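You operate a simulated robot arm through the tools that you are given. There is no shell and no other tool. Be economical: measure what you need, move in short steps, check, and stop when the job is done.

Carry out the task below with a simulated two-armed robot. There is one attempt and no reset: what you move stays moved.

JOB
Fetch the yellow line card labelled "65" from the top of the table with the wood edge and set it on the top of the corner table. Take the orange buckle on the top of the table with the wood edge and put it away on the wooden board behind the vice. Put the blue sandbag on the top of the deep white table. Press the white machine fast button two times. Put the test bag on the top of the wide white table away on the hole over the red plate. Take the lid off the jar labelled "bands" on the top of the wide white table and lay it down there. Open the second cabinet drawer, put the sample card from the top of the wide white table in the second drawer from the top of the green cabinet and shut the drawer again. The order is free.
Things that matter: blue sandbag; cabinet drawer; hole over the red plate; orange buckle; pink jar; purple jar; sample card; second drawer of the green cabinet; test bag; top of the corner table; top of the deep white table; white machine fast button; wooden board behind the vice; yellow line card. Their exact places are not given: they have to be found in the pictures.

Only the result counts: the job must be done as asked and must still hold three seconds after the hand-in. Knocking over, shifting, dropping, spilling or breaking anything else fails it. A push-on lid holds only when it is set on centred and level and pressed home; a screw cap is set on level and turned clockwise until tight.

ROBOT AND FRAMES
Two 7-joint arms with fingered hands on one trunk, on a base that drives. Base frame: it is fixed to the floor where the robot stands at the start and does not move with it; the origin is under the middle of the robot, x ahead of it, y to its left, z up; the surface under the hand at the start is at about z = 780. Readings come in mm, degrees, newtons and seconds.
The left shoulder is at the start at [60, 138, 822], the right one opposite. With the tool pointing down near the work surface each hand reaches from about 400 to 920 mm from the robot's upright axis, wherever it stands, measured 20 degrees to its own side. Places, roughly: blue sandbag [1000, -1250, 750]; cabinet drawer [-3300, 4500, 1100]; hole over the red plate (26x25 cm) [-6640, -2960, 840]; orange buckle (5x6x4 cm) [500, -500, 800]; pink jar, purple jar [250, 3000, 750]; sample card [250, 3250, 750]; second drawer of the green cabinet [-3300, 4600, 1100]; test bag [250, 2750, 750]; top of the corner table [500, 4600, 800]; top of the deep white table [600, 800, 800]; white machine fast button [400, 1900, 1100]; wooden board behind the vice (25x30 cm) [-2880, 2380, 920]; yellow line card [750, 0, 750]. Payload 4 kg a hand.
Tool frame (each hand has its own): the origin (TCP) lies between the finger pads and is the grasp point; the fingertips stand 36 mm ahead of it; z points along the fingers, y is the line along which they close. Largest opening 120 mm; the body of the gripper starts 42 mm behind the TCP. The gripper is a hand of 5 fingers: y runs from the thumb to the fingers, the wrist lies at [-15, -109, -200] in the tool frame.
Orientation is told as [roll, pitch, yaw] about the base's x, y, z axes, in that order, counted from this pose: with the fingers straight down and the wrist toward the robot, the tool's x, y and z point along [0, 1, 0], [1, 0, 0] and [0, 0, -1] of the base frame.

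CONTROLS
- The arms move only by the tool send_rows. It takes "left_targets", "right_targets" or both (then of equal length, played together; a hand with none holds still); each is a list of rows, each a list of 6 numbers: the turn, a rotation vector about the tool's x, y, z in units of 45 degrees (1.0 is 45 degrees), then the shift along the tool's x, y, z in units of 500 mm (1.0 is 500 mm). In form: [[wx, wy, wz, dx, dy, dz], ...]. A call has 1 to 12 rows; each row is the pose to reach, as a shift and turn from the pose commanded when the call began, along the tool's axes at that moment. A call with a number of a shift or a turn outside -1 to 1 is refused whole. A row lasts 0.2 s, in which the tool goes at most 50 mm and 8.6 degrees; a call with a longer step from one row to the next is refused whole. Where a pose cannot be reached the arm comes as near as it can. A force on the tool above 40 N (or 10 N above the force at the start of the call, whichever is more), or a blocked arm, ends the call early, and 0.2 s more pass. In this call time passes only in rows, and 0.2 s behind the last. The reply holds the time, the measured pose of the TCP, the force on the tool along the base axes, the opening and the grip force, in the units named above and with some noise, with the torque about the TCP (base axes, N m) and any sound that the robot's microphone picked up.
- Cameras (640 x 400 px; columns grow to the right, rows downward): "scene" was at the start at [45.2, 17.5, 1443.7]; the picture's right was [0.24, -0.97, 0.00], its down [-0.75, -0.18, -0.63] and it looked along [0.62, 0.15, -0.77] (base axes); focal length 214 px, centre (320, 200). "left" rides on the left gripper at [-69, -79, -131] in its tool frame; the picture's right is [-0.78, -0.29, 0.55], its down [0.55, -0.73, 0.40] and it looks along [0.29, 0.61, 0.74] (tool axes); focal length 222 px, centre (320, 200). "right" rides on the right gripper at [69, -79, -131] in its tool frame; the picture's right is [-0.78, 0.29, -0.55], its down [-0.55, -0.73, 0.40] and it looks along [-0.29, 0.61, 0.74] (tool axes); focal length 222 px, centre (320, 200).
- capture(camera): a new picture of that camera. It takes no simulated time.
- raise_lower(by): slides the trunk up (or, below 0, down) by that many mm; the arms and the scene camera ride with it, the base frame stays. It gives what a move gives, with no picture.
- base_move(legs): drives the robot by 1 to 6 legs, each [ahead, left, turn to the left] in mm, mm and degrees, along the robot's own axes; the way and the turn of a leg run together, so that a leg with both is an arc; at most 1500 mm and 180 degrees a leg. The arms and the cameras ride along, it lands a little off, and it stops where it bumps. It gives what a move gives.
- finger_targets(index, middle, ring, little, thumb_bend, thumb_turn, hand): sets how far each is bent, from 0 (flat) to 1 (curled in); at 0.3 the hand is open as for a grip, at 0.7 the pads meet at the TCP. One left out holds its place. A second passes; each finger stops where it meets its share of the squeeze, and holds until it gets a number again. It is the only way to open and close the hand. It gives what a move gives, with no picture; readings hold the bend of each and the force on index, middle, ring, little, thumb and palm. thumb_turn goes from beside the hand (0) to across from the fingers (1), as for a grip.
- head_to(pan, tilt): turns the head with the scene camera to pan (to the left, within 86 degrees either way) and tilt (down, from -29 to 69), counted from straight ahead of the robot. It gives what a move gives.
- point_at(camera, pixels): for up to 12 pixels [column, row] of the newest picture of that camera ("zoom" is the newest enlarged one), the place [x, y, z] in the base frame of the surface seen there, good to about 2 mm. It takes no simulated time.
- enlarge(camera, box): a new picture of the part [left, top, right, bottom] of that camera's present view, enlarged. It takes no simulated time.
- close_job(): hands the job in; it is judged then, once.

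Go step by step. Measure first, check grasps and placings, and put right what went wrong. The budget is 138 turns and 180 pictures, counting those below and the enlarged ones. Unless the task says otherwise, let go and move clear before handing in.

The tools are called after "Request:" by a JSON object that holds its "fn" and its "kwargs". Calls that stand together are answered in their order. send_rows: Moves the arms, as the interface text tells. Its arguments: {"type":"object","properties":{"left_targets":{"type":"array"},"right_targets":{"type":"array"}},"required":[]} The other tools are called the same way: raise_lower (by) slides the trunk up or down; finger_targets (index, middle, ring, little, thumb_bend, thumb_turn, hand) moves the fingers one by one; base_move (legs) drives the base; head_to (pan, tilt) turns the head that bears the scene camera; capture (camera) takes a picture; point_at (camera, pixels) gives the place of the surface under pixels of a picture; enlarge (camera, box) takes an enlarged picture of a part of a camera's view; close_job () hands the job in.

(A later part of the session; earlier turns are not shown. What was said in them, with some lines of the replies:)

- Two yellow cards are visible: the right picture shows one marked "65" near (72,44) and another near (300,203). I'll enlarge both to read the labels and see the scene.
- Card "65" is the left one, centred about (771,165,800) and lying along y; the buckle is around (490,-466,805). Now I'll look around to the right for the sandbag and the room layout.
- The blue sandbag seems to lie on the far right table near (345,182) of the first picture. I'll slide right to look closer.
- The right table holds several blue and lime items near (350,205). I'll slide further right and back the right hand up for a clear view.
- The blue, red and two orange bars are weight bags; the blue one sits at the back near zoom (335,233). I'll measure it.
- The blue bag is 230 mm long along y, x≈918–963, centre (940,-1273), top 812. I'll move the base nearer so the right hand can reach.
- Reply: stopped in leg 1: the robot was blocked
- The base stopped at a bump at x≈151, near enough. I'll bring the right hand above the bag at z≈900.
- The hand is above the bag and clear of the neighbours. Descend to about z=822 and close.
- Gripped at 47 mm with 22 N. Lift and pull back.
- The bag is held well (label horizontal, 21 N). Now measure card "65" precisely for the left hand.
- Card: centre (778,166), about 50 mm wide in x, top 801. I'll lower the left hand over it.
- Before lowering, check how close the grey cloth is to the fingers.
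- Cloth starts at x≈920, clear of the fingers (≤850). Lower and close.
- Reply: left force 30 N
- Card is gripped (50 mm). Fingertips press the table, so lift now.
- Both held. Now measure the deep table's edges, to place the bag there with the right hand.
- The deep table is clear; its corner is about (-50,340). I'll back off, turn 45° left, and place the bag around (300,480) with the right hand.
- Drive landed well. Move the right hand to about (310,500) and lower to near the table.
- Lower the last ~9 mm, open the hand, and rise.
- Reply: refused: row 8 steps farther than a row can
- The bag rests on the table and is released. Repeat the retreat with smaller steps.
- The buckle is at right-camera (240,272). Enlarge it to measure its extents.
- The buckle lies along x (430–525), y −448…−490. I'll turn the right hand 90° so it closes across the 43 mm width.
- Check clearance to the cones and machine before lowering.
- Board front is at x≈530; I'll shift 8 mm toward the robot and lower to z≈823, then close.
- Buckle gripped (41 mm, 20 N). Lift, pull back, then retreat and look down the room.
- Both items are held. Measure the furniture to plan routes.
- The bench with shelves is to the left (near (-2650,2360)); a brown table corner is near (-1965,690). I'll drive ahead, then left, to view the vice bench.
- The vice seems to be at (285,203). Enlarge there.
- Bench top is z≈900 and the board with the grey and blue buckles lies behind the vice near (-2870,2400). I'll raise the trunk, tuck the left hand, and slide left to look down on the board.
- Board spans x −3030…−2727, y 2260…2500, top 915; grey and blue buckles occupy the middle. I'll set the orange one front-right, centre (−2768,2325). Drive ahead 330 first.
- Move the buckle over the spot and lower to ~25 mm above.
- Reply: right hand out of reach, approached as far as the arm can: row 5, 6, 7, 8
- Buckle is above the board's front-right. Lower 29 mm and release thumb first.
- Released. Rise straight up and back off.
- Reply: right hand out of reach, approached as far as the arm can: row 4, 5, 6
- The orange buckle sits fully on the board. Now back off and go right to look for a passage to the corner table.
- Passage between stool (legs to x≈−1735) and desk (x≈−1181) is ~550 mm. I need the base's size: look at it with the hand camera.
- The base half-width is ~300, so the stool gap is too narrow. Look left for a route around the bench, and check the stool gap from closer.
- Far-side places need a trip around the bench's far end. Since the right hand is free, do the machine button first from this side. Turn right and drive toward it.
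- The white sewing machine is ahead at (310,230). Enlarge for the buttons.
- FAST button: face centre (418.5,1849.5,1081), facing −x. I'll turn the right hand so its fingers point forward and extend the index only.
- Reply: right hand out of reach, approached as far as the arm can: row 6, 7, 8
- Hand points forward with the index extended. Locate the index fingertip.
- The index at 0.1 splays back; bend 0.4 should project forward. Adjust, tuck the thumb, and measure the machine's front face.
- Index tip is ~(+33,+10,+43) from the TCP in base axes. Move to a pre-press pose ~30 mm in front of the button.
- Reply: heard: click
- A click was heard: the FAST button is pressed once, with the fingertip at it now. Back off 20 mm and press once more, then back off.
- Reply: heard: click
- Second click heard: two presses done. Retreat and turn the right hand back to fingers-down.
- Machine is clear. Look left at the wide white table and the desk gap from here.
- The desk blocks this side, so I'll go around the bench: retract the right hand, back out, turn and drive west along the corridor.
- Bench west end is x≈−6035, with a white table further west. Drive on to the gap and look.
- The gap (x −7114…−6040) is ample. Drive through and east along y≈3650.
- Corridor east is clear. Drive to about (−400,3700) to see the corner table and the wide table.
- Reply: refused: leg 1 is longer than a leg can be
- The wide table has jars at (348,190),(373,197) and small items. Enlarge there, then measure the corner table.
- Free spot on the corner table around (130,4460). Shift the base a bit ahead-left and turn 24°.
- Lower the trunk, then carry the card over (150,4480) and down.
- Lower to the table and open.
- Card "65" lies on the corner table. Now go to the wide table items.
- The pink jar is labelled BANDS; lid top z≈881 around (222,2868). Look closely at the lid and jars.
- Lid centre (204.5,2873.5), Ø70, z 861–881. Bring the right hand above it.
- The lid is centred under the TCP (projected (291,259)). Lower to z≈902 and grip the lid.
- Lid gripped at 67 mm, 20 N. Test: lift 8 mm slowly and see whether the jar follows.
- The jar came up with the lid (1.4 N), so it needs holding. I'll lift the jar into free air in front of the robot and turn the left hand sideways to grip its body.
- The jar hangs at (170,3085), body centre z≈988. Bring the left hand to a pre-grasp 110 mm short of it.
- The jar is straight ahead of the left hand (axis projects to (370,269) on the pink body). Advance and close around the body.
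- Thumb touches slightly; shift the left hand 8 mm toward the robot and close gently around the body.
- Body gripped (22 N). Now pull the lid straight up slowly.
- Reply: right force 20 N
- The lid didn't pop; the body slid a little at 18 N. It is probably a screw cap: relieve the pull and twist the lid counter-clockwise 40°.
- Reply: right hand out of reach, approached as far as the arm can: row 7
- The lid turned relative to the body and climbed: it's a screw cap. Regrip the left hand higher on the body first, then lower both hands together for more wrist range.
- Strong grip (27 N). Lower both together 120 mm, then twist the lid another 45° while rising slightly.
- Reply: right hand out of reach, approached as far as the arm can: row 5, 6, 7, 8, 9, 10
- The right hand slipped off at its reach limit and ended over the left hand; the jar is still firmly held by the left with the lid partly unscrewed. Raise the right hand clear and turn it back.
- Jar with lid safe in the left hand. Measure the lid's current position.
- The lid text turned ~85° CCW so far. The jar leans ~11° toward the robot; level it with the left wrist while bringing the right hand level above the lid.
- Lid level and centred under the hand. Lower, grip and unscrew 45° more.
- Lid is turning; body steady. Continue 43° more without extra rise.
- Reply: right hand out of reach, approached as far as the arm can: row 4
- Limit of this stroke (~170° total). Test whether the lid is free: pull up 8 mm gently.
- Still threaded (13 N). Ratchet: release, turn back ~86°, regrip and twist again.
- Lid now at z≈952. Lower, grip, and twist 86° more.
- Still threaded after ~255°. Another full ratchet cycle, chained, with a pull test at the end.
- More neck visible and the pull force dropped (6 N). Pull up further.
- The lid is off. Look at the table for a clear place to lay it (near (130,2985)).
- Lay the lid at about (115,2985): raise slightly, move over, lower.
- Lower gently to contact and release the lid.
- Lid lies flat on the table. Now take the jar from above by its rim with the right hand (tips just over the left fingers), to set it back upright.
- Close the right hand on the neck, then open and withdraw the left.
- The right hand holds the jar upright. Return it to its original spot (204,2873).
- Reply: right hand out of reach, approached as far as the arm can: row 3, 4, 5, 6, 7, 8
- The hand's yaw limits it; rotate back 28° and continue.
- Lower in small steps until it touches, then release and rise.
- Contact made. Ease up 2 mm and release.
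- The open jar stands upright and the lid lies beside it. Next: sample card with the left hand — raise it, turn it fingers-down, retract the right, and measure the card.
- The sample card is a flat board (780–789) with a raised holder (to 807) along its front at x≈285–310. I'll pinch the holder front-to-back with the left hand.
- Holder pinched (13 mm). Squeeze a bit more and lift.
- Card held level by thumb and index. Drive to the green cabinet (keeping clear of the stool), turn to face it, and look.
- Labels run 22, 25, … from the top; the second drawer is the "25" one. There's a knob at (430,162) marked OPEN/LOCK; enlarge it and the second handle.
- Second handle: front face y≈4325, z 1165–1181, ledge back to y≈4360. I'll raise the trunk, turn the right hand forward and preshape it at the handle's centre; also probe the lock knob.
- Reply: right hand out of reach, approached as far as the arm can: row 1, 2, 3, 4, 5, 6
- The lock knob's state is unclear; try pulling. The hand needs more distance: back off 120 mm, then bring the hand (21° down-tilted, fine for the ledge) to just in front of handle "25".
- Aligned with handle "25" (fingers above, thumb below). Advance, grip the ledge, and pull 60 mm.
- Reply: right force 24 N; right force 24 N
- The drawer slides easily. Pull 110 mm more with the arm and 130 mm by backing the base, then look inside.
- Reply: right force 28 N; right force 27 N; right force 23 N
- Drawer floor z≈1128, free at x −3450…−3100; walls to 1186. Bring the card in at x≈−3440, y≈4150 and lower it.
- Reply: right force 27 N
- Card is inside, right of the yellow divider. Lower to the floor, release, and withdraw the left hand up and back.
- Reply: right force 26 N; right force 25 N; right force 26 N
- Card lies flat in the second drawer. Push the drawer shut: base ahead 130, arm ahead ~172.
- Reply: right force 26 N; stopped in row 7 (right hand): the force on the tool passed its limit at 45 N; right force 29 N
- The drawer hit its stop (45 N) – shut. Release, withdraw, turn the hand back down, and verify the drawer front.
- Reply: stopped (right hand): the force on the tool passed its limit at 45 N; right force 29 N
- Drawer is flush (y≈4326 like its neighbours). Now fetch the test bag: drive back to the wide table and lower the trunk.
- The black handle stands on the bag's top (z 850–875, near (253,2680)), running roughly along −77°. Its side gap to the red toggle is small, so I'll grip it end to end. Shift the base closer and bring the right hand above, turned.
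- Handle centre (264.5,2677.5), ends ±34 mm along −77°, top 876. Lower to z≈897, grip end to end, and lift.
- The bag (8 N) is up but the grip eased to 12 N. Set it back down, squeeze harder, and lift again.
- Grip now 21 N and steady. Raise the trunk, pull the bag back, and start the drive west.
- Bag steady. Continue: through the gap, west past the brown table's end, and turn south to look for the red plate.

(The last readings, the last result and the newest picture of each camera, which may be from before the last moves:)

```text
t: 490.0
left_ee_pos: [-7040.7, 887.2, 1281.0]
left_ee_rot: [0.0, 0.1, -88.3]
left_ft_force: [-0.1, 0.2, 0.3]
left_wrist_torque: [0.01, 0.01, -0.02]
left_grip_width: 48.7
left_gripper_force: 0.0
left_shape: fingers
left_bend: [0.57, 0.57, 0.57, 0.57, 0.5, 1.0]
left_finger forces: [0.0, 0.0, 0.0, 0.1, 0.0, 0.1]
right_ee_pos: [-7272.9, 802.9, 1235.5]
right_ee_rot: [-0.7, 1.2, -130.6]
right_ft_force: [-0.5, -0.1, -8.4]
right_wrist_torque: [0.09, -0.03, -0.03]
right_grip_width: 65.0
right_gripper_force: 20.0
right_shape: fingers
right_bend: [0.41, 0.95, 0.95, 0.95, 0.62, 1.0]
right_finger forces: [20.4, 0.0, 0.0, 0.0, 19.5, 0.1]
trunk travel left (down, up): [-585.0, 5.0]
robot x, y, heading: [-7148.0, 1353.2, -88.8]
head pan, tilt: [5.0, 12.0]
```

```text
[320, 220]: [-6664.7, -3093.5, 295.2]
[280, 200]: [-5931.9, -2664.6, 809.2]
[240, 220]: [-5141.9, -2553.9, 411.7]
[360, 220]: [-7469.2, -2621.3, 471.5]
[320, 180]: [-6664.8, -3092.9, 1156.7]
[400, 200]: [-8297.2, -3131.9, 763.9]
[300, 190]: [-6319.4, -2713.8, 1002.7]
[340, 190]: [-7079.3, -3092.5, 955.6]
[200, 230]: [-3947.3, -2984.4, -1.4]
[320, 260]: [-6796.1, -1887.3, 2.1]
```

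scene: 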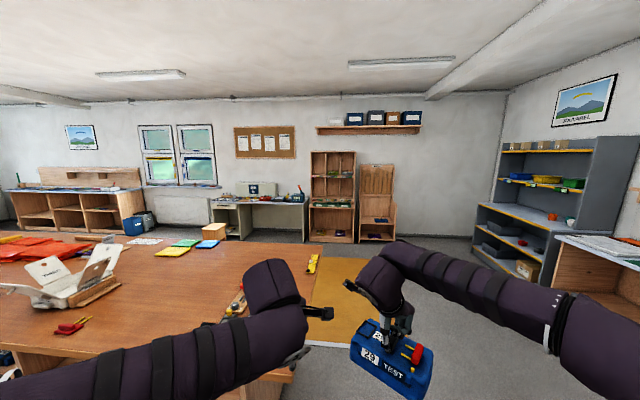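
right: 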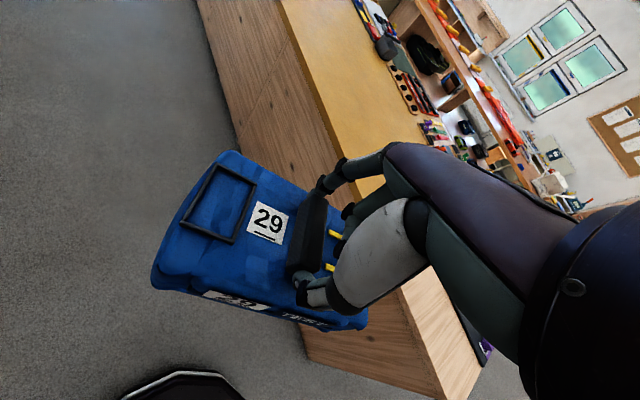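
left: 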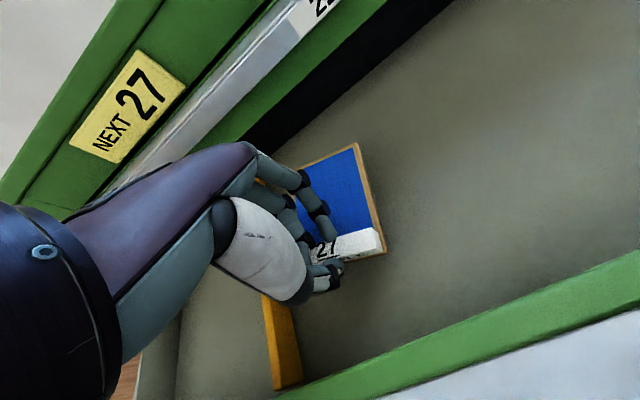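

A pigeonhole cabinet stands at (333,195), x≈−6640, front y≈−2715. Drive in front of it and look.

Request:
{"fn": "base_move", "kwargs": {"legs": [[0, 0, -1.2], [1450, 0, 0], [1400, 0, 0], [0, 510, 0]]}}

Request:
{"fn": "head_to", "kwargs": {"pan": 0, "tilt": 20}}

Request:
{"fn": "capture", "kwargs": {"camera": "scene"}}

Request:
{"fn": "enlarge", "kwargs": {"camera": "scene", "box": [240, 160, 400, 300]}}

Request:
{"fn": "point_at", "kwargs": {"camera": "scene", "pixels": [[300, 240], [320, 240], [340, 240], [300, 220], [320, 220], [340, 220], [300, 260], [320, 260], [340, 260], [280, 240], [320, 200], [360, 240]]}}

```text
t: 493.7
left_ee_pos: [-7040.1, 403.1, 1287.1]
left_ee_rot: [0.2, -0.5, -88.3]
left_ft_force: [0.8, 0.4, -0.3]
left_wrist_torque: [0.03, -0.02, 0.0]
left_grip_width: 49.0
left_gripper_force: 0.1
left_shape: fingers
left_bend: [0.57, 0.57, 0.57, 0.57, 0.5, 1.0]
left_finger forces: [0.0, 0.1, 0.0, 0.0, 0.0, 0.0]
right_ee_pos: [-7272.8, 317.7, 1239.8]
right_ee_rot: [-0.6, 0.8, -130.7]
right_ft_force: [-0.3, 0.0, -8.6]
right_wrist_torque: [0.12, -0.03, -0.03]
right_grip_width: 64.8
right_gripper_force: 21.3
right_shape: fingers
right_bend: [0.4, 0.95, 0.95, 0.95, 0.62, 1.0]
right_finger forces: [21.0, 0.0, 0.1, 0.1, 20.5, 0.1]
trunk travel left (down, up): [-585.0, 5.0]
robot x, y, heading: [-7148.8, 854.7, -88.5]
head pan, tilt: [5.0, 12.0]
stopped in leg 2: the robot was blocked; the commanded pose is now the measured one
```

```text
t: 494.4
left_ee_pos: [-7040.3, 403.0, 1287.0]
left_ee_rot: [0.3, -0.7, -88.4]
left_ft_force: [0.1, -1.2, 0.1]
left_wrist_torque: [-0.02, 0.02, 0.0]
left_grip_width: 48.9
left_gripper_force: 0.0
left_shape: fingers
left_bend: [0.57, 0.57, 0.57, 0.57, 0.5, 1.0]
left_finger forces: [0.0, 0.0, 0.0, 0.0, 0.0, 0.1]
right_ee_pos: [-7272.4, 318.6, 1242.5]
right_ee_rot: [-0.3, 0.5, -130.6]
right_ft_force: [-0.4, -0.9, -7.9]
right_wrist_torque: [0.14, -0.02, 0.0]
right_grip_width: 65.0
right_gripper_force: 20.5
right_shape: fingers
right_bend: [0.4, 0.95, 0.95, 0.95, 0.62, 1.0]
right_finger forces: [21.0, 0.0, 0.0, 0.0, 20.4, 0.0]
trunk travel left (down, up): [-585.0, 5.0]
robot x, y, heading: [-7150.5, 846.5, -88.6]
head pan, tilt: [0.0, 20.0]
```

```text
17 pictures are left
```

scene: 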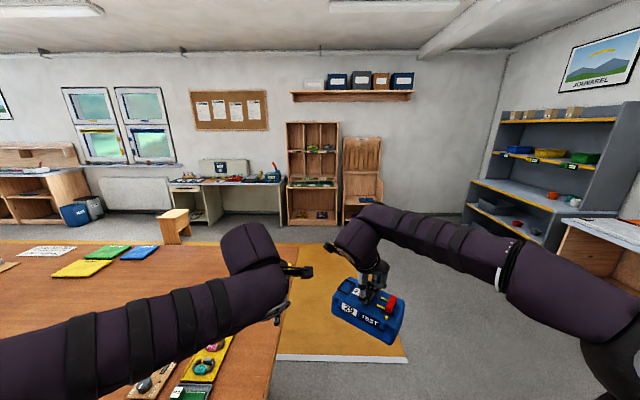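

```text
2.86 times, centred on (320, 230) of scene
```

zoom: 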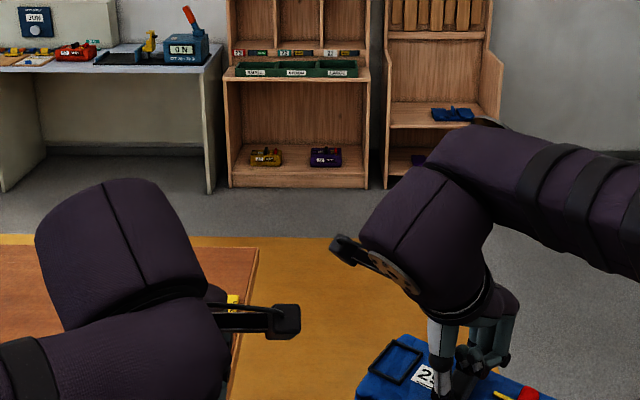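

```text
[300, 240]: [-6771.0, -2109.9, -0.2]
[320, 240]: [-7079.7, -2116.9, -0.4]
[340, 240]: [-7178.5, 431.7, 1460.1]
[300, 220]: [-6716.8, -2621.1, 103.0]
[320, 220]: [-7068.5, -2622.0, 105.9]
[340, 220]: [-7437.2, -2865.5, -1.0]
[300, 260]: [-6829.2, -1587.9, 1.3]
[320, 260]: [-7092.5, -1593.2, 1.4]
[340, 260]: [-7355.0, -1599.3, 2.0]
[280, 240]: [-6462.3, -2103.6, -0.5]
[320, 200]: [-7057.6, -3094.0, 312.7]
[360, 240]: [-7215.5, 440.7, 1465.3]
```

The base was stopped by the brown table's end. Back off, go further west, then south, and come in front of the pigeonholes; square up the bag.

Request:
{"fn": "base_move", "kwargs": {"legs": [[-60, 0, 0], [0, -300, -1.4], [1450, 0, 0], [1440, 0, 0], [0, 880, 0]]}}

Request:
{"fn": "raise_lower", "kwargs": {"by": -120}}

Request:
{"fn": "send_rows", "kwargs": {"right_targets": [[0, 0, -0.155, 0, 0, 0], [0, 0, -0.31, 0, 0, 0], [0, 0, -0.465, 0, 0, 0], [0, 0, -0.62, 0, 0, 0], [0, 0, -0.775, 0, 0, 0], [0, 0, -0.93, 0, 0, 0]]}}

Request:
{"fn": "head_to", "kwargs": {"pan": 0, "tilt": 35}}

Request:
{"fn": "capture", "kwargs": {"camera": "scene"}}

Request:
{"fn": "enlarge", "kwargs": {"camera": "scene", "box": [220, 80, 420, 240]}}

Request:
{"fn": "point_at", "kwargs": {"camera": "scene", "pixels": [[260, 180], [280, 180], [300, 180], [320, 180], [340, 180], [260, 150], [280, 150], [300, 150], [320, 150], [340, 150], [300, 210], [320, 210]]}}

```text
t: 514.8
left_ee_pos: [-6403.6, -2416.1, 1280.8]
left_ee_rot: [0.2, 0.2, -88.5]
left_ft_force: [0.9, 0.4, -0.8]
left_wrist_torque: [0.0, 0.02, 0.01]
left_grip_width: 48.9
left_gripper_force: 0.0
left_shape: fingers
left_bend: [0.57, 0.57, 0.57, 0.57, 0.5, 1.0]
left_finger forces: [0.0, 0.0, 0.1, 0.0, 0.0, 0.0]
right_ee_pos: [-6637.1, -2499.5, 1234.0]
right_ee_rot: [-1.0, 1.0, -130.9]
right_ft_force: [0.5, 0.2, -8.3]
right_wrist_torque: [0.1, -0.07, 0.0]
right_grip_width: 65.2
right_gripper_force: 21.1
right_shape: fingers
right_bend: [0.4, 0.95, 0.95, 0.95, 0.62, 1.0]
right_finger forces: [21.7, 0.0, 0.0, 0.0, 21.1, 0.0]
trunk travel left (down, up): [-585.0, 5.0]
robot x, y, heading: [-6513.9, -1951.4, -88.6]
head pan, tilt: [0.0, 20.0]
```

```text
t: 516.3
left_ee_pos: [-6402.9, -2416.7, 1161.0]
left_ee_rot: [0.2, 0.2, -88.5]
left_ft_force: [-0.6, 0.0, 0.1]
left_wrist_torque: [0.02, 0.01, 0.0]
left_grip_width: 48.7
left_gripper_force: 0.1
left_shape: fingers
left_bend: [0.57, 0.57, 0.57, 0.57, 0.5, 1.0]
left_finger forces: [0.0, 0.0, 0.0, 0.0, 0.1, 0.1]
right_ee_pos: [-6636.4, -2500.1, 1113.9]
right_ee_rot: [-1.0, 1.1, -130.8]
right_ft_force: [-0.3, -0.7, -8.9]
right_wrist_torque: [0.15, -0.04, 0.03]
right_grip_width: 65.3
right_gripper_force: 21.3
right_shape: fingers
right_bend: [0.4, 0.95, 0.95, 0.95, 0.62, 1.0]
right_finger forces: [21.7, 0.1, 0.0, 0.1, 21.0, 0.1]
trunk travel left (down, up): [-465.0, 125.0]
robot x, y, heading: [-6514.7, -1954.7, -88.7]
head pan, tilt: [0.0, 20.0]
```

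```text
t: 517.7
left_ee_pos: [-6404.4, -2416.3, 1161.5]
left_ee_rot: [0.1, 0.2, -88.5]
left_ft_force: [-0.5, -0.5, 0.2]
left_wrist_torque: [0.03, -0.01, 0.01]
left_grip_width: 48.9
left_gripper_force: 0.1
left_shape: fingers
left_bend: [0.57, 0.57, 0.57, 0.57, 0.5, 1.0]
left_finger forces: [0.0, 0.0, 0.0, 0.1, 0.0, 0.0]
right_ee_pos: [-6638.0, -2501.5, 1114.6]
right_ee_rot: [0.0, 1.5, -88.9]
right_ft_force: [-0.6, -0.2, -8.0]
right_wrist_torque: [0.14, 0.02, -0.01]
right_grip_width: 65.1
right_gripper_force: 21.6
right_shape: fingers
right_bend: [0.4, 0.95, 0.95, 0.95, 0.62, 1.0]
right_finger forces: [21.8, 0.0, 0.0, 0.0, 21.2, 0.0]
trunk travel left (down, up): [-465.0, 125.0]
robot x, y, heading: [-6511.8, -1952.2, -88.7]
head pan, tilt: [0.0, 20.0]
```

```text
t: 518.5
left_ee_pos: [-6404.5, -2415.5, 1161.3]
left_ee_rot: [0.1, 0.2, -88.4]
left_ft_force: [0.5, 0.4, 0.2]
left_wrist_torque: [0.01, 0.03, 0.03]
left_grip_width: 49.1
left_gripper_force: 0.1
left_shape: fingers
left_bend: [0.57, 0.57, 0.57, 0.57, 0.5, 1.0]
left_finger forces: [0.1, 0.0, 0.0, 0.0, 0.1, 0.0]
right_ee_pos: [-6637.4, -2499.0, 1114.8]
right_ee_rot: [-0.1, 1.4, -89.1]
right_ft_force: [0.4, -0.2, -9.1]
right_wrist_torque: [0.08, 0.03, 0.03]
right_grip_width: 65.2
right_gripper_force: 21.1
right_shape: fingers
right_bend: [0.4, 0.95, 0.95, 0.95, 0.62, 1.0]
right_finger forces: [21.7, 0.0, 0.0, 0.1, 21.0, 0.0]
trunk travel left (down, up): [-465.0, 125.0]
robot x, y, heading: [-6508.5, -1952.8, -88.7]
head pan, tilt: [0.0, 35.0]
```

```text
15 pictures are left
```

scene: 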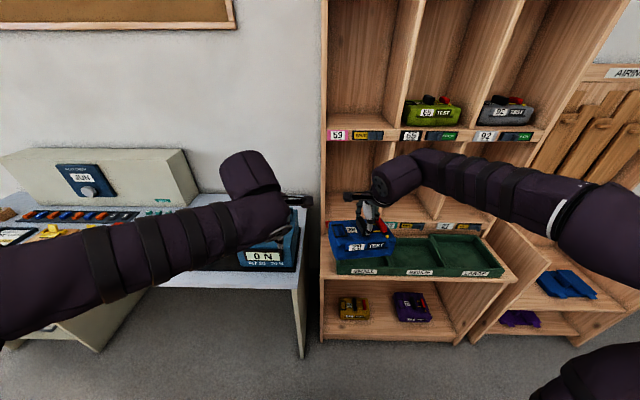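

```text
2.50 times, centred on (320, 160) of scene
```

zoom: 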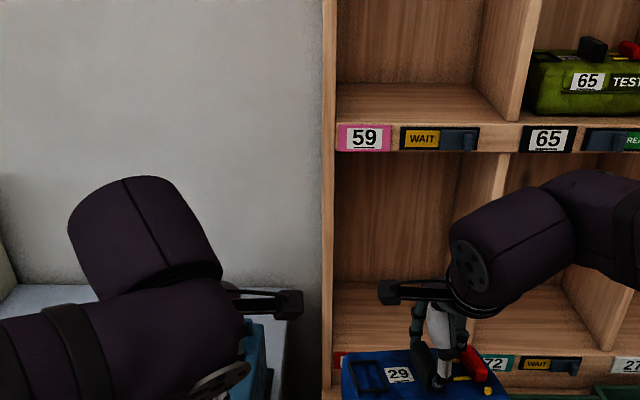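

```text
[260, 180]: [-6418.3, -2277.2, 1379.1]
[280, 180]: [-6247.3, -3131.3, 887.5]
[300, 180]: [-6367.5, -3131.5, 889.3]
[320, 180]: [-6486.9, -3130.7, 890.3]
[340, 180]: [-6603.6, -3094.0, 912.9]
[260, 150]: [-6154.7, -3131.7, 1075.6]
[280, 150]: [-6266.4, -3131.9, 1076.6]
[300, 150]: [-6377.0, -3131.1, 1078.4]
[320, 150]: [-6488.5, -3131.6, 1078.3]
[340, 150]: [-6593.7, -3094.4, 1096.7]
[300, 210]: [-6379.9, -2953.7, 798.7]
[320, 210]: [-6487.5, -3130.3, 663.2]
```

The target is the lower-left pigeonhole (floor z≈840, above the red plate behind the bag). Measure its edges.

Request:
{"fn": "point_at", "kwargs": {"camera": "scene", "pixels": [[345, 128], [345, 139], [345, 145], [329, 190], [345, 190], [400, 225], [425, 221], [440, 215], [375, 165], [397, 150], [330, 222], [365, 250]]}}

Request:
{"fn": "capture", "kwargs": {"camera": "right"}}

Request:
{"fn": "point_at", "kwargs": {"camera": "right", "pixels": [[160, 275], [240, 155], [200, 290], [360, 320], [330, 240], [215, 205], [60, 200], [120, 120], [300, 60], [420, 60]]}}

```text
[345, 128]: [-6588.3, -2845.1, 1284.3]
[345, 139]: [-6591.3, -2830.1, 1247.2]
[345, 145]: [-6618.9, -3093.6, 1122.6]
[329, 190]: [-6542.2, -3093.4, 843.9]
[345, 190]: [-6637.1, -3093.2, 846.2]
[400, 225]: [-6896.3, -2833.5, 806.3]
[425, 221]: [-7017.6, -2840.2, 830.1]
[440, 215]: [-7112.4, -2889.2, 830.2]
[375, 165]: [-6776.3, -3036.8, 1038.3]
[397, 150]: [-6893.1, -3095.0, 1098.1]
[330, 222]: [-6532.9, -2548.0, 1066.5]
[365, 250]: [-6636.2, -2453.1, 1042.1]
```

```text
13 pictures are left
```

right: 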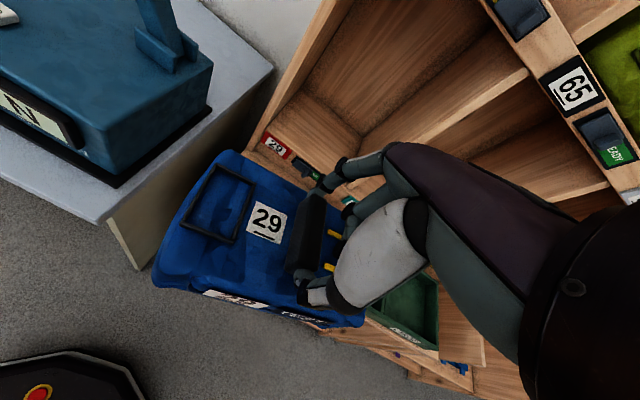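

```text
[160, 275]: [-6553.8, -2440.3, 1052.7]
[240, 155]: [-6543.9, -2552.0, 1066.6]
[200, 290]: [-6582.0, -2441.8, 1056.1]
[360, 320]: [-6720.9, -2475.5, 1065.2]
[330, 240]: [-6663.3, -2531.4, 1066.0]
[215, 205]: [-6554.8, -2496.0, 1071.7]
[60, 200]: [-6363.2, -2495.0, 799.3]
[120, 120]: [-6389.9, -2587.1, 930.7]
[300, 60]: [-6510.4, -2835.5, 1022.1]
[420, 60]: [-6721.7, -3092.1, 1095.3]
```

Lower-left hole: floor z≈830, front y≈−2835, depth to −3093, inner x≈−6528…−6776, height to ≈1230 – the hand fits – and its red plate reads 29 like the bag. Lower the bag to entry height and move in front.

Request:
{"fn": "send_rows", "kwargs": {"right_targets": [[0, 0, 0, -0.016, 0, 0.07], [0, 0, 0, -0.032, 0, 0.14], [0, 0, 0, -0.032, 0, 0.2], [0, 0, 0, -0.032, 0, 0.255]]}}

Request:
{"fn": "base_move", "kwargs": {"legs": [[225, 0, 0]]}}

Request:
{"fn": "capture", "kwargs": {"camera": "right"}}

Request:
{"fn": "enlarge", "kwargs": {"camera": "scene", "box": [240, 100, 440, 260]}}

Request:
{"fn": "point_at", "kwargs": {"camera": "right", "pixels": [[160, 280], [235, 160], [200, 290], [355, 320], [300, 190], [270, 100], [230, 110], [330, 110], [250, 60], [380, 100]]}}

```text
t: 519.5
left_ee_pos: [-6403.4, -2417.1, 1161.7]
left_ee_rot: [0.1, 0.2, -88.5]
left_ft_force: [0.4, -0.3, -0.3]
left_wrist_torque: [0.01, 0.01, -0.03]
left_grip_width: 49.2
left_gripper_force: 0.1
left_shape: fingers
left_bend: [0.57, 0.57, 0.57, 0.57, 0.5, 1.0]
left_finger forces: [0.0, 0.0, 0.0, 0.0, 0.0, 0.1]
right_ee_pos: [-6653.0, -2499.5, 985.5]
right_ee_rot: [0.1, 1.6, -89.0]
right_ft_force: [-0.3, -0.1, -9.3]
right_wrist_torque: [0.1, 0.04, 0.0]
right_grip_width: 65.4
right_gripper_force: 21.8
right_shape: fingers
right_bend: [0.4, 0.95, 0.95, 0.95, 0.62, 1.0]
right_finger forces: [21.7, 0.1, 0.0, 0.0, 21.1, 0.0]
trunk travel left (down, up): [-465.0, 125.0]
robot x, y, heading: [-6510.6, -1954.1, -88.5]
head pan, tilt: [0.0, 35.0]
```

```text
t: 521.1
left_ee_pos: [-6400.4, -2637.4, 1161.9]
left_ee_rot: [0.1, 0.3, -88.7]
left_ft_force: [-0.6, -0.3, -0.1]
left_wrist_torque: [0.02, 0.01, 0.0]
left_grip_width: 48.9
left_gripper_force: 0.2
left_shape: fingers
left_bend: [0.57, 0.57, 0.57, 0.57, 0.5, 1.0]
left_finger forces: [0.0, 0.0, 0.0, 0.1, 0.1, 0.0]
right_ee_pos: [-6651.3, -2719.2, 985.5]
right_ee_rot: [0.0, 1.6, -89.1]
right_ft_force: [-0.7, -0.9, -8.2]
right_wrist_torque: [0.15, -0.01, 0.0]
right_grip_width: 65.2
right_gripper_force: 21.4
right_shape: fingers
right_bend: [0.4, 0.95, 0.95, 0.95, 0.62, 1.0]
right_finger forces: [21.9, 0.0, 0.0, 0.0, 21.0, 0.0]
trunk travel left (down, up): [-465.0, 125.0]
robot x, y, heading: [-6505.0, -2175.6, -88.9]
head pan, tilt: [0.0, 35.0]
```

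```text
12 pictures are left
```

right: 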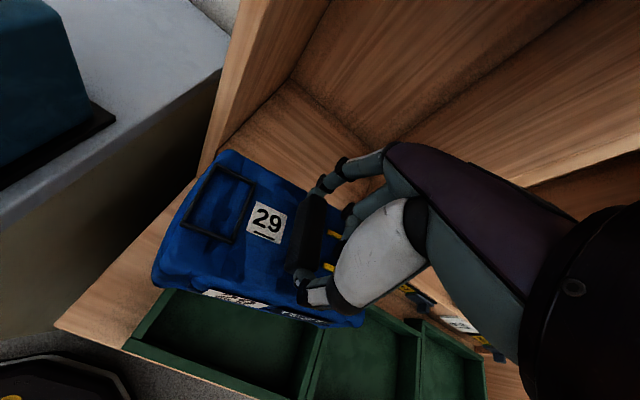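

```text
2.50 times, centred on (340, 180) of scene
```

zoom: 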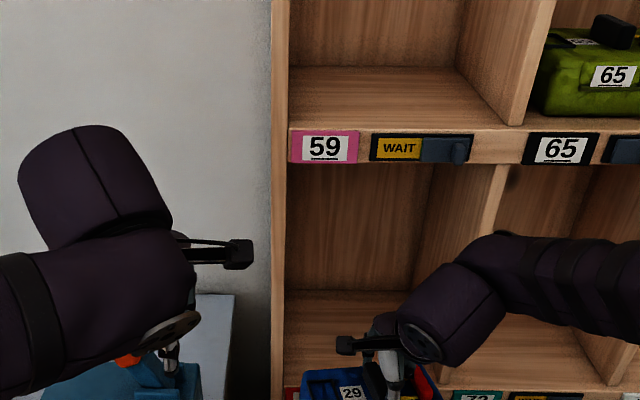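

```text
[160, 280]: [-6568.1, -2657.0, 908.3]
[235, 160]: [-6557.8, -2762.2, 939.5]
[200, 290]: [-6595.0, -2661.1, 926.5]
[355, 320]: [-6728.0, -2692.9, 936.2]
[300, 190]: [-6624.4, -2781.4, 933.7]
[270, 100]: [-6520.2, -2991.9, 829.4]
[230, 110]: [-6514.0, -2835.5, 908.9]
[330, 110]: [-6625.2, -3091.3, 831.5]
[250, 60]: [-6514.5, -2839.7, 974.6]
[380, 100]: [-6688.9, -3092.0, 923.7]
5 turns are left
```

Aligned: inner left wall x≈−6520, bag left edge ≈−6550. Insert 210 mm and lower about 26 mm onto the shelf.

Request:
{"fn": "send_rows", "kwargs": {"right_targets": [[0, 0, 0, 0.004, 0.07, 0], [0, 0, 0, 0.004, 0.14, 0], [0, 0, 0, 0.004, 0.21, 0], [0, 0, 0, 0.004, 0.28, 0], [0, 0, 0, 0.004, 0.35, 0], [0, 0, 0, 0.004, 0.422, 0], [0, 0, 0, 0.004, 0.422, 0.02], [0, 0, 0, 0.004, 0.422, 0.04], [0, 0, 0, 0.004, 0.422, 0.054]]}}

Request:
{"fn": "capture", "kwargs": {"camera": "right"}}

Request:
{"fn": "enlarge", "kwargs": {"camera": "scene", "box": [260, 140, 420, 260]}}

Request:
{"fn": "point_at", "kwargs": {"camera": "right", "pixels": [[160, 280], [235, 160], [200, 290], [300, 190], [345, 322], [130, 310], [240, 310]]}}

```text
t: 523.1
left_ee_pos: [-6401.8, -2637.0, 1162.0]
left_ee_rot: [0.1, 0.2, -88.7]
left_ft_force: [0.9, -0.6, -0.2]
left_wrist_torque: [0.0, 0.0, -0.02]
left_grip_width: 48.8
left_gripper_force: 0.0
left_shape: fingers
left_bend: [0.57, 0.57, 0.57, 0.57, 0.5, 1.0]
left_finger forces: [0.0, 0.0, 0.0, 0.1, 0.1, 0.0]
right_ee_pos: [-6644.5, -2927.4, 953.4]
right_ee_rot: [0.0, 1.6, -89.1]
right_ft_force: [-0.3, -0.4, -7.9]
right_wrist_torque: [0.1, 0.08, -0.04]
right_grip_width: 65.3
right_gripper_force: 21.6
right_shape: fingers
right_bend: [0.4, 0.95, 0.95, 0.95, 0.62, 1.0]
right_finger forces: [21.8, 0.0, 0.1, 0.0, 20.8, 0.0]
trunk travel left (down, up): [-465.0, 125.0]
robot x, y, heading: [-6509.7, -2175.1, -88.8]
head pan, tilt: [0.0, 35.0]
```

```text
10 pictures are left
```

right: 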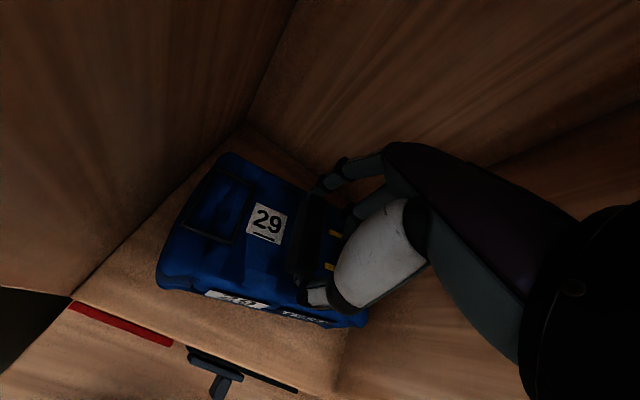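

```text
3.33 times, centred on (340, 200) of scene
```

zoom: 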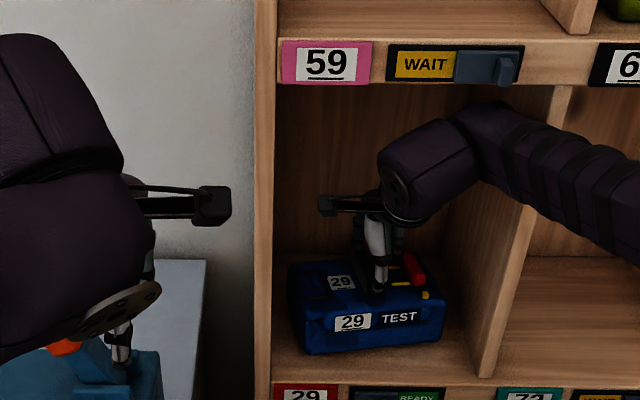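

```text
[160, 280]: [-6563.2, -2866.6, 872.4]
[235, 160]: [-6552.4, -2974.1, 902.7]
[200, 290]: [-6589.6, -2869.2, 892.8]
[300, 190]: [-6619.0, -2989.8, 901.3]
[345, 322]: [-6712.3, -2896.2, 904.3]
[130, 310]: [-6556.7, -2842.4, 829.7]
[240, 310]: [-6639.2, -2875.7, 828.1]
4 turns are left
```

The bag is fully inside over the red "29" plate, just above the shelf. Lower the last few mm, open wide (fingers lifted clear of the handle), rise slightly and back out.

Request:
{"fn": "send_rows", "kwargs": {"right_targets": [[0, 0, 0, 0, 0, 0.006], [0, 0, 0, 0, 0, 0.009]]}}

Request:
{"fn": "finger_targets", "kwargs": {"hand": "right", "index": 0.1, "middle": 0.1, "ring": 0.1, "little": 0.1, "thumb_bend": 0.1}}

Request:
{"fn": "send_rows", "kwargs": {"right_targets": [[0, 0, 0, 0, 0, -0.02], [0, 0, 0, 0, 0, -0.044], [0, 0, 0, 0, -0.05, -0.05], [0, 0, 0, 0, -0.12, -0.05], [0, 0, 0, 0, -0.2, -0.05], [0, 0, 0, 0, -0.28, -0.05], [0, 0, 0, 0, -0.36, -0.05], [0, 0, 0, 0, -0.44, -0.05], [0, 0, 0, 0, -0.52, -0.06], [0, 0, 0, 0, -0.6, -0.08]]}}

Request:
{"fn": "capture", "kwargs": {"camera": "right"}}

Request:
{"fn": "enlarge", "kwargs": {"camera": "scene", "box": [260, 140, 420, 260]}}

```text
t: 523.7
left_ee_pos: [-6400.9, -2636.4, 1161.2]
left_ee_rot: [0.0, 0.2, -88.8]
left_ft_force: [0.0, 0.5, -0.4]
left_wrist_torque: [0.01, 0.02, -0.01]
left_grip_width: 48.9
left_gripper_force: 0.0
left_shape: fingers
left_bend: [0.57, 0.57, 0.57, 0.57, 0.5, 1.0]
left_finger forces: [0.0, 0.0, 0.0, 0.0, 0.0, 0.1]
right_ee_pos: [-6643.3, -2928.7, 949.5]
right_ee_rot: [0.2, 1.3, -89.1]
right_ft_force: [0.0, 3.0, -2.6]
right_wrist_torque: [-0.13, 0.01, -0.02]
right_grip_width: 65.1
right_gripper_force: 20.7
right_shape: fingers
right_bend: [0.4, 0.95, 0.95, 0.95, 0.62, 1.0]
right_finger forces: [20.2, 0.0, 0.0, 0.0, 22.0, 0.0]
trunk travel left (down, up): [-465.0, 125.0]
robot x, y, heading: [-6505.3, -2178.4, -88.9]
head pan, tilt: [0.0, 35.0]
```

```text
t: 524.7
left_ee_pos: [-6399.8, -2636.8, 1162.0]
left_ee_rot: [0.1, 0.2, -88.7]
left_ft_force: [0.2, 0.6, 0.3]
left_wrist_torque: [-0.04, 0.01, -0.01]
left_grip_width: 49.0
left_gripper_force: 0.0
left_shape: fingers
left_bend: [0.57, 0.57, 0.57, 0.57, 0.5, 1.0]
left_finger forces: [0.0, 0.1, 0.1, 0.0, 0.0, 0.0]
right_ee_pos: [-6644.1, -2926.6, 948.9]
right_ee_rot: [0.0, 1.5, -89.0]
right_ft_force: [0.3, -0.7, 0.5]
right_wrist_torque: [-0.01, -0.02, 0.02]
right_grip_width: 169.6
right_gripper_force: 0.0
right_shape: fingers
right_bend: [0.1, 0.1, 0.1, 0.1, 0.1, 0.96]
right_finger forces: [0.0, 0.0, 0.0, 0.0, 0.0, 0.1]
trunk travel left (down, up): [-465.0, 125.0]
robot x, y, heading: [-6510.0, -2175.0, -88.9]
head pan, tilt: [0.0, 35.0]
```

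```text
t: 526.9
left_ee_pos: [-6399.7, -2634.9, 1161.6]
left_ee_rot: [0.1, 0.1, -88.7]
left_ft_force: [0.5, -0.3, -0.2]
left_wrist_torque: [-0.03, 0.0, 0.01]
left_grip_width: 49.2
left_gripper_force: 0.0
left_shape: fingers
left_bend: [0.57, 0.57, 0.57, 0.57, 0.5, 1.0]
left_finger forces: [0.1, 0.0, 0.0, 0.0, 0.0, 0.0]
right_ee_pos: [-6648.8, -2629.2, 997.5]
right_ee_rot: [-0.1, 1.4, -89.2]
right_ft_force: [0.9, 0.3, 0.4]
right_wrist_torque: [-0.02, -0.01, 0.04]
right_grip_width: 169.7
right_gripper_force: 0.1
right_shape: fingers
right_bend: [0.1, 0.1, 0.1, 0.1, 0.1, 0.96]
right_finger forces: [0.0, 0.1, 0.0, 0.0, 0.1, 0.0]
trunk travel left (down, up): [-465.0, 125.0]
robot x, y, heading: [-6508.4, -2175.3, -88.5]
head pan, tilt: [0.0, 35.0]
```

```text
8 pictures are left
```

right: 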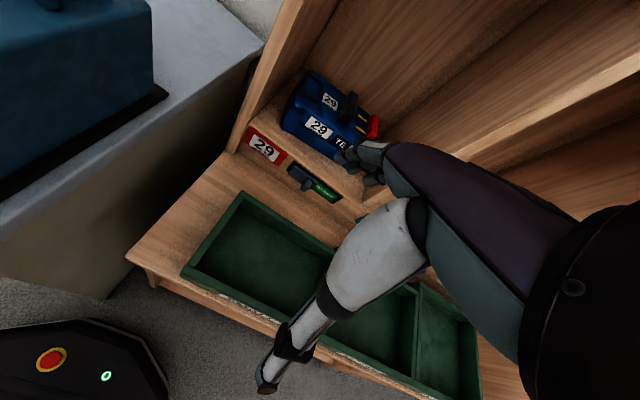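

```text
3.33 times, centred on (340, 200) of scene
3 turns are left
```

zoom: 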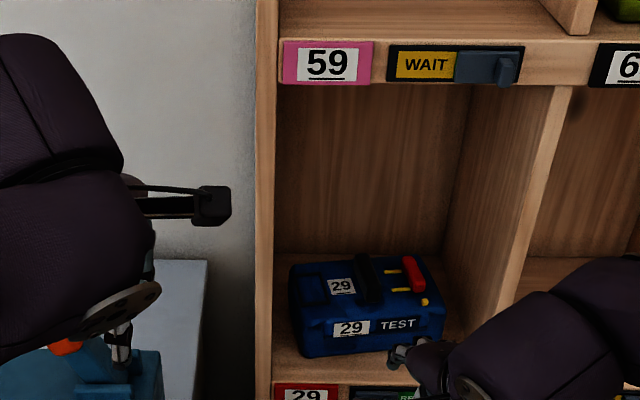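

The test bag rests inside the hole over the red plate, both hands are empty and clear, and all the parts of the job are done; handing in.

Request:
{"fn": "close_job", "kwargs": {}}

```text
The job is handed in.
```

All seven parts of the job are done and handed in; I don't have the judge's verdict.

- **Line card:** the yellow "65" card is on the corner table.
- **Buckle:** the orange buckle is on the wooden board behind the vice, clear of the grey and blue ones.
- **Sandbag:** the blue sandbag is on the deep white table.
- **Fast button:** pressed twice, with a click heard each time.
- **Test bag:** it sits inside the hole over the red plate, which carries the same number, 29.
- **Jar:** the "bands" lid was a screw cap. I had to lift the jar to unscrew it, then set the open jar upright within a few millimetres of where it had stood. The lid lies flat beside it.
- **Sample card:** it is in the second drawer from the top, labelled 25, and the drawer is shut flush. The cabinet also carries a sign reading "NEXT 27" and the card is marked 27, but I followed the job's wording.

The base bumped and stopped twice, once near the right-hand table while reaching for the sandbag and once at the end of the brown table. I saw nothing displaced in the pictures afterwards.
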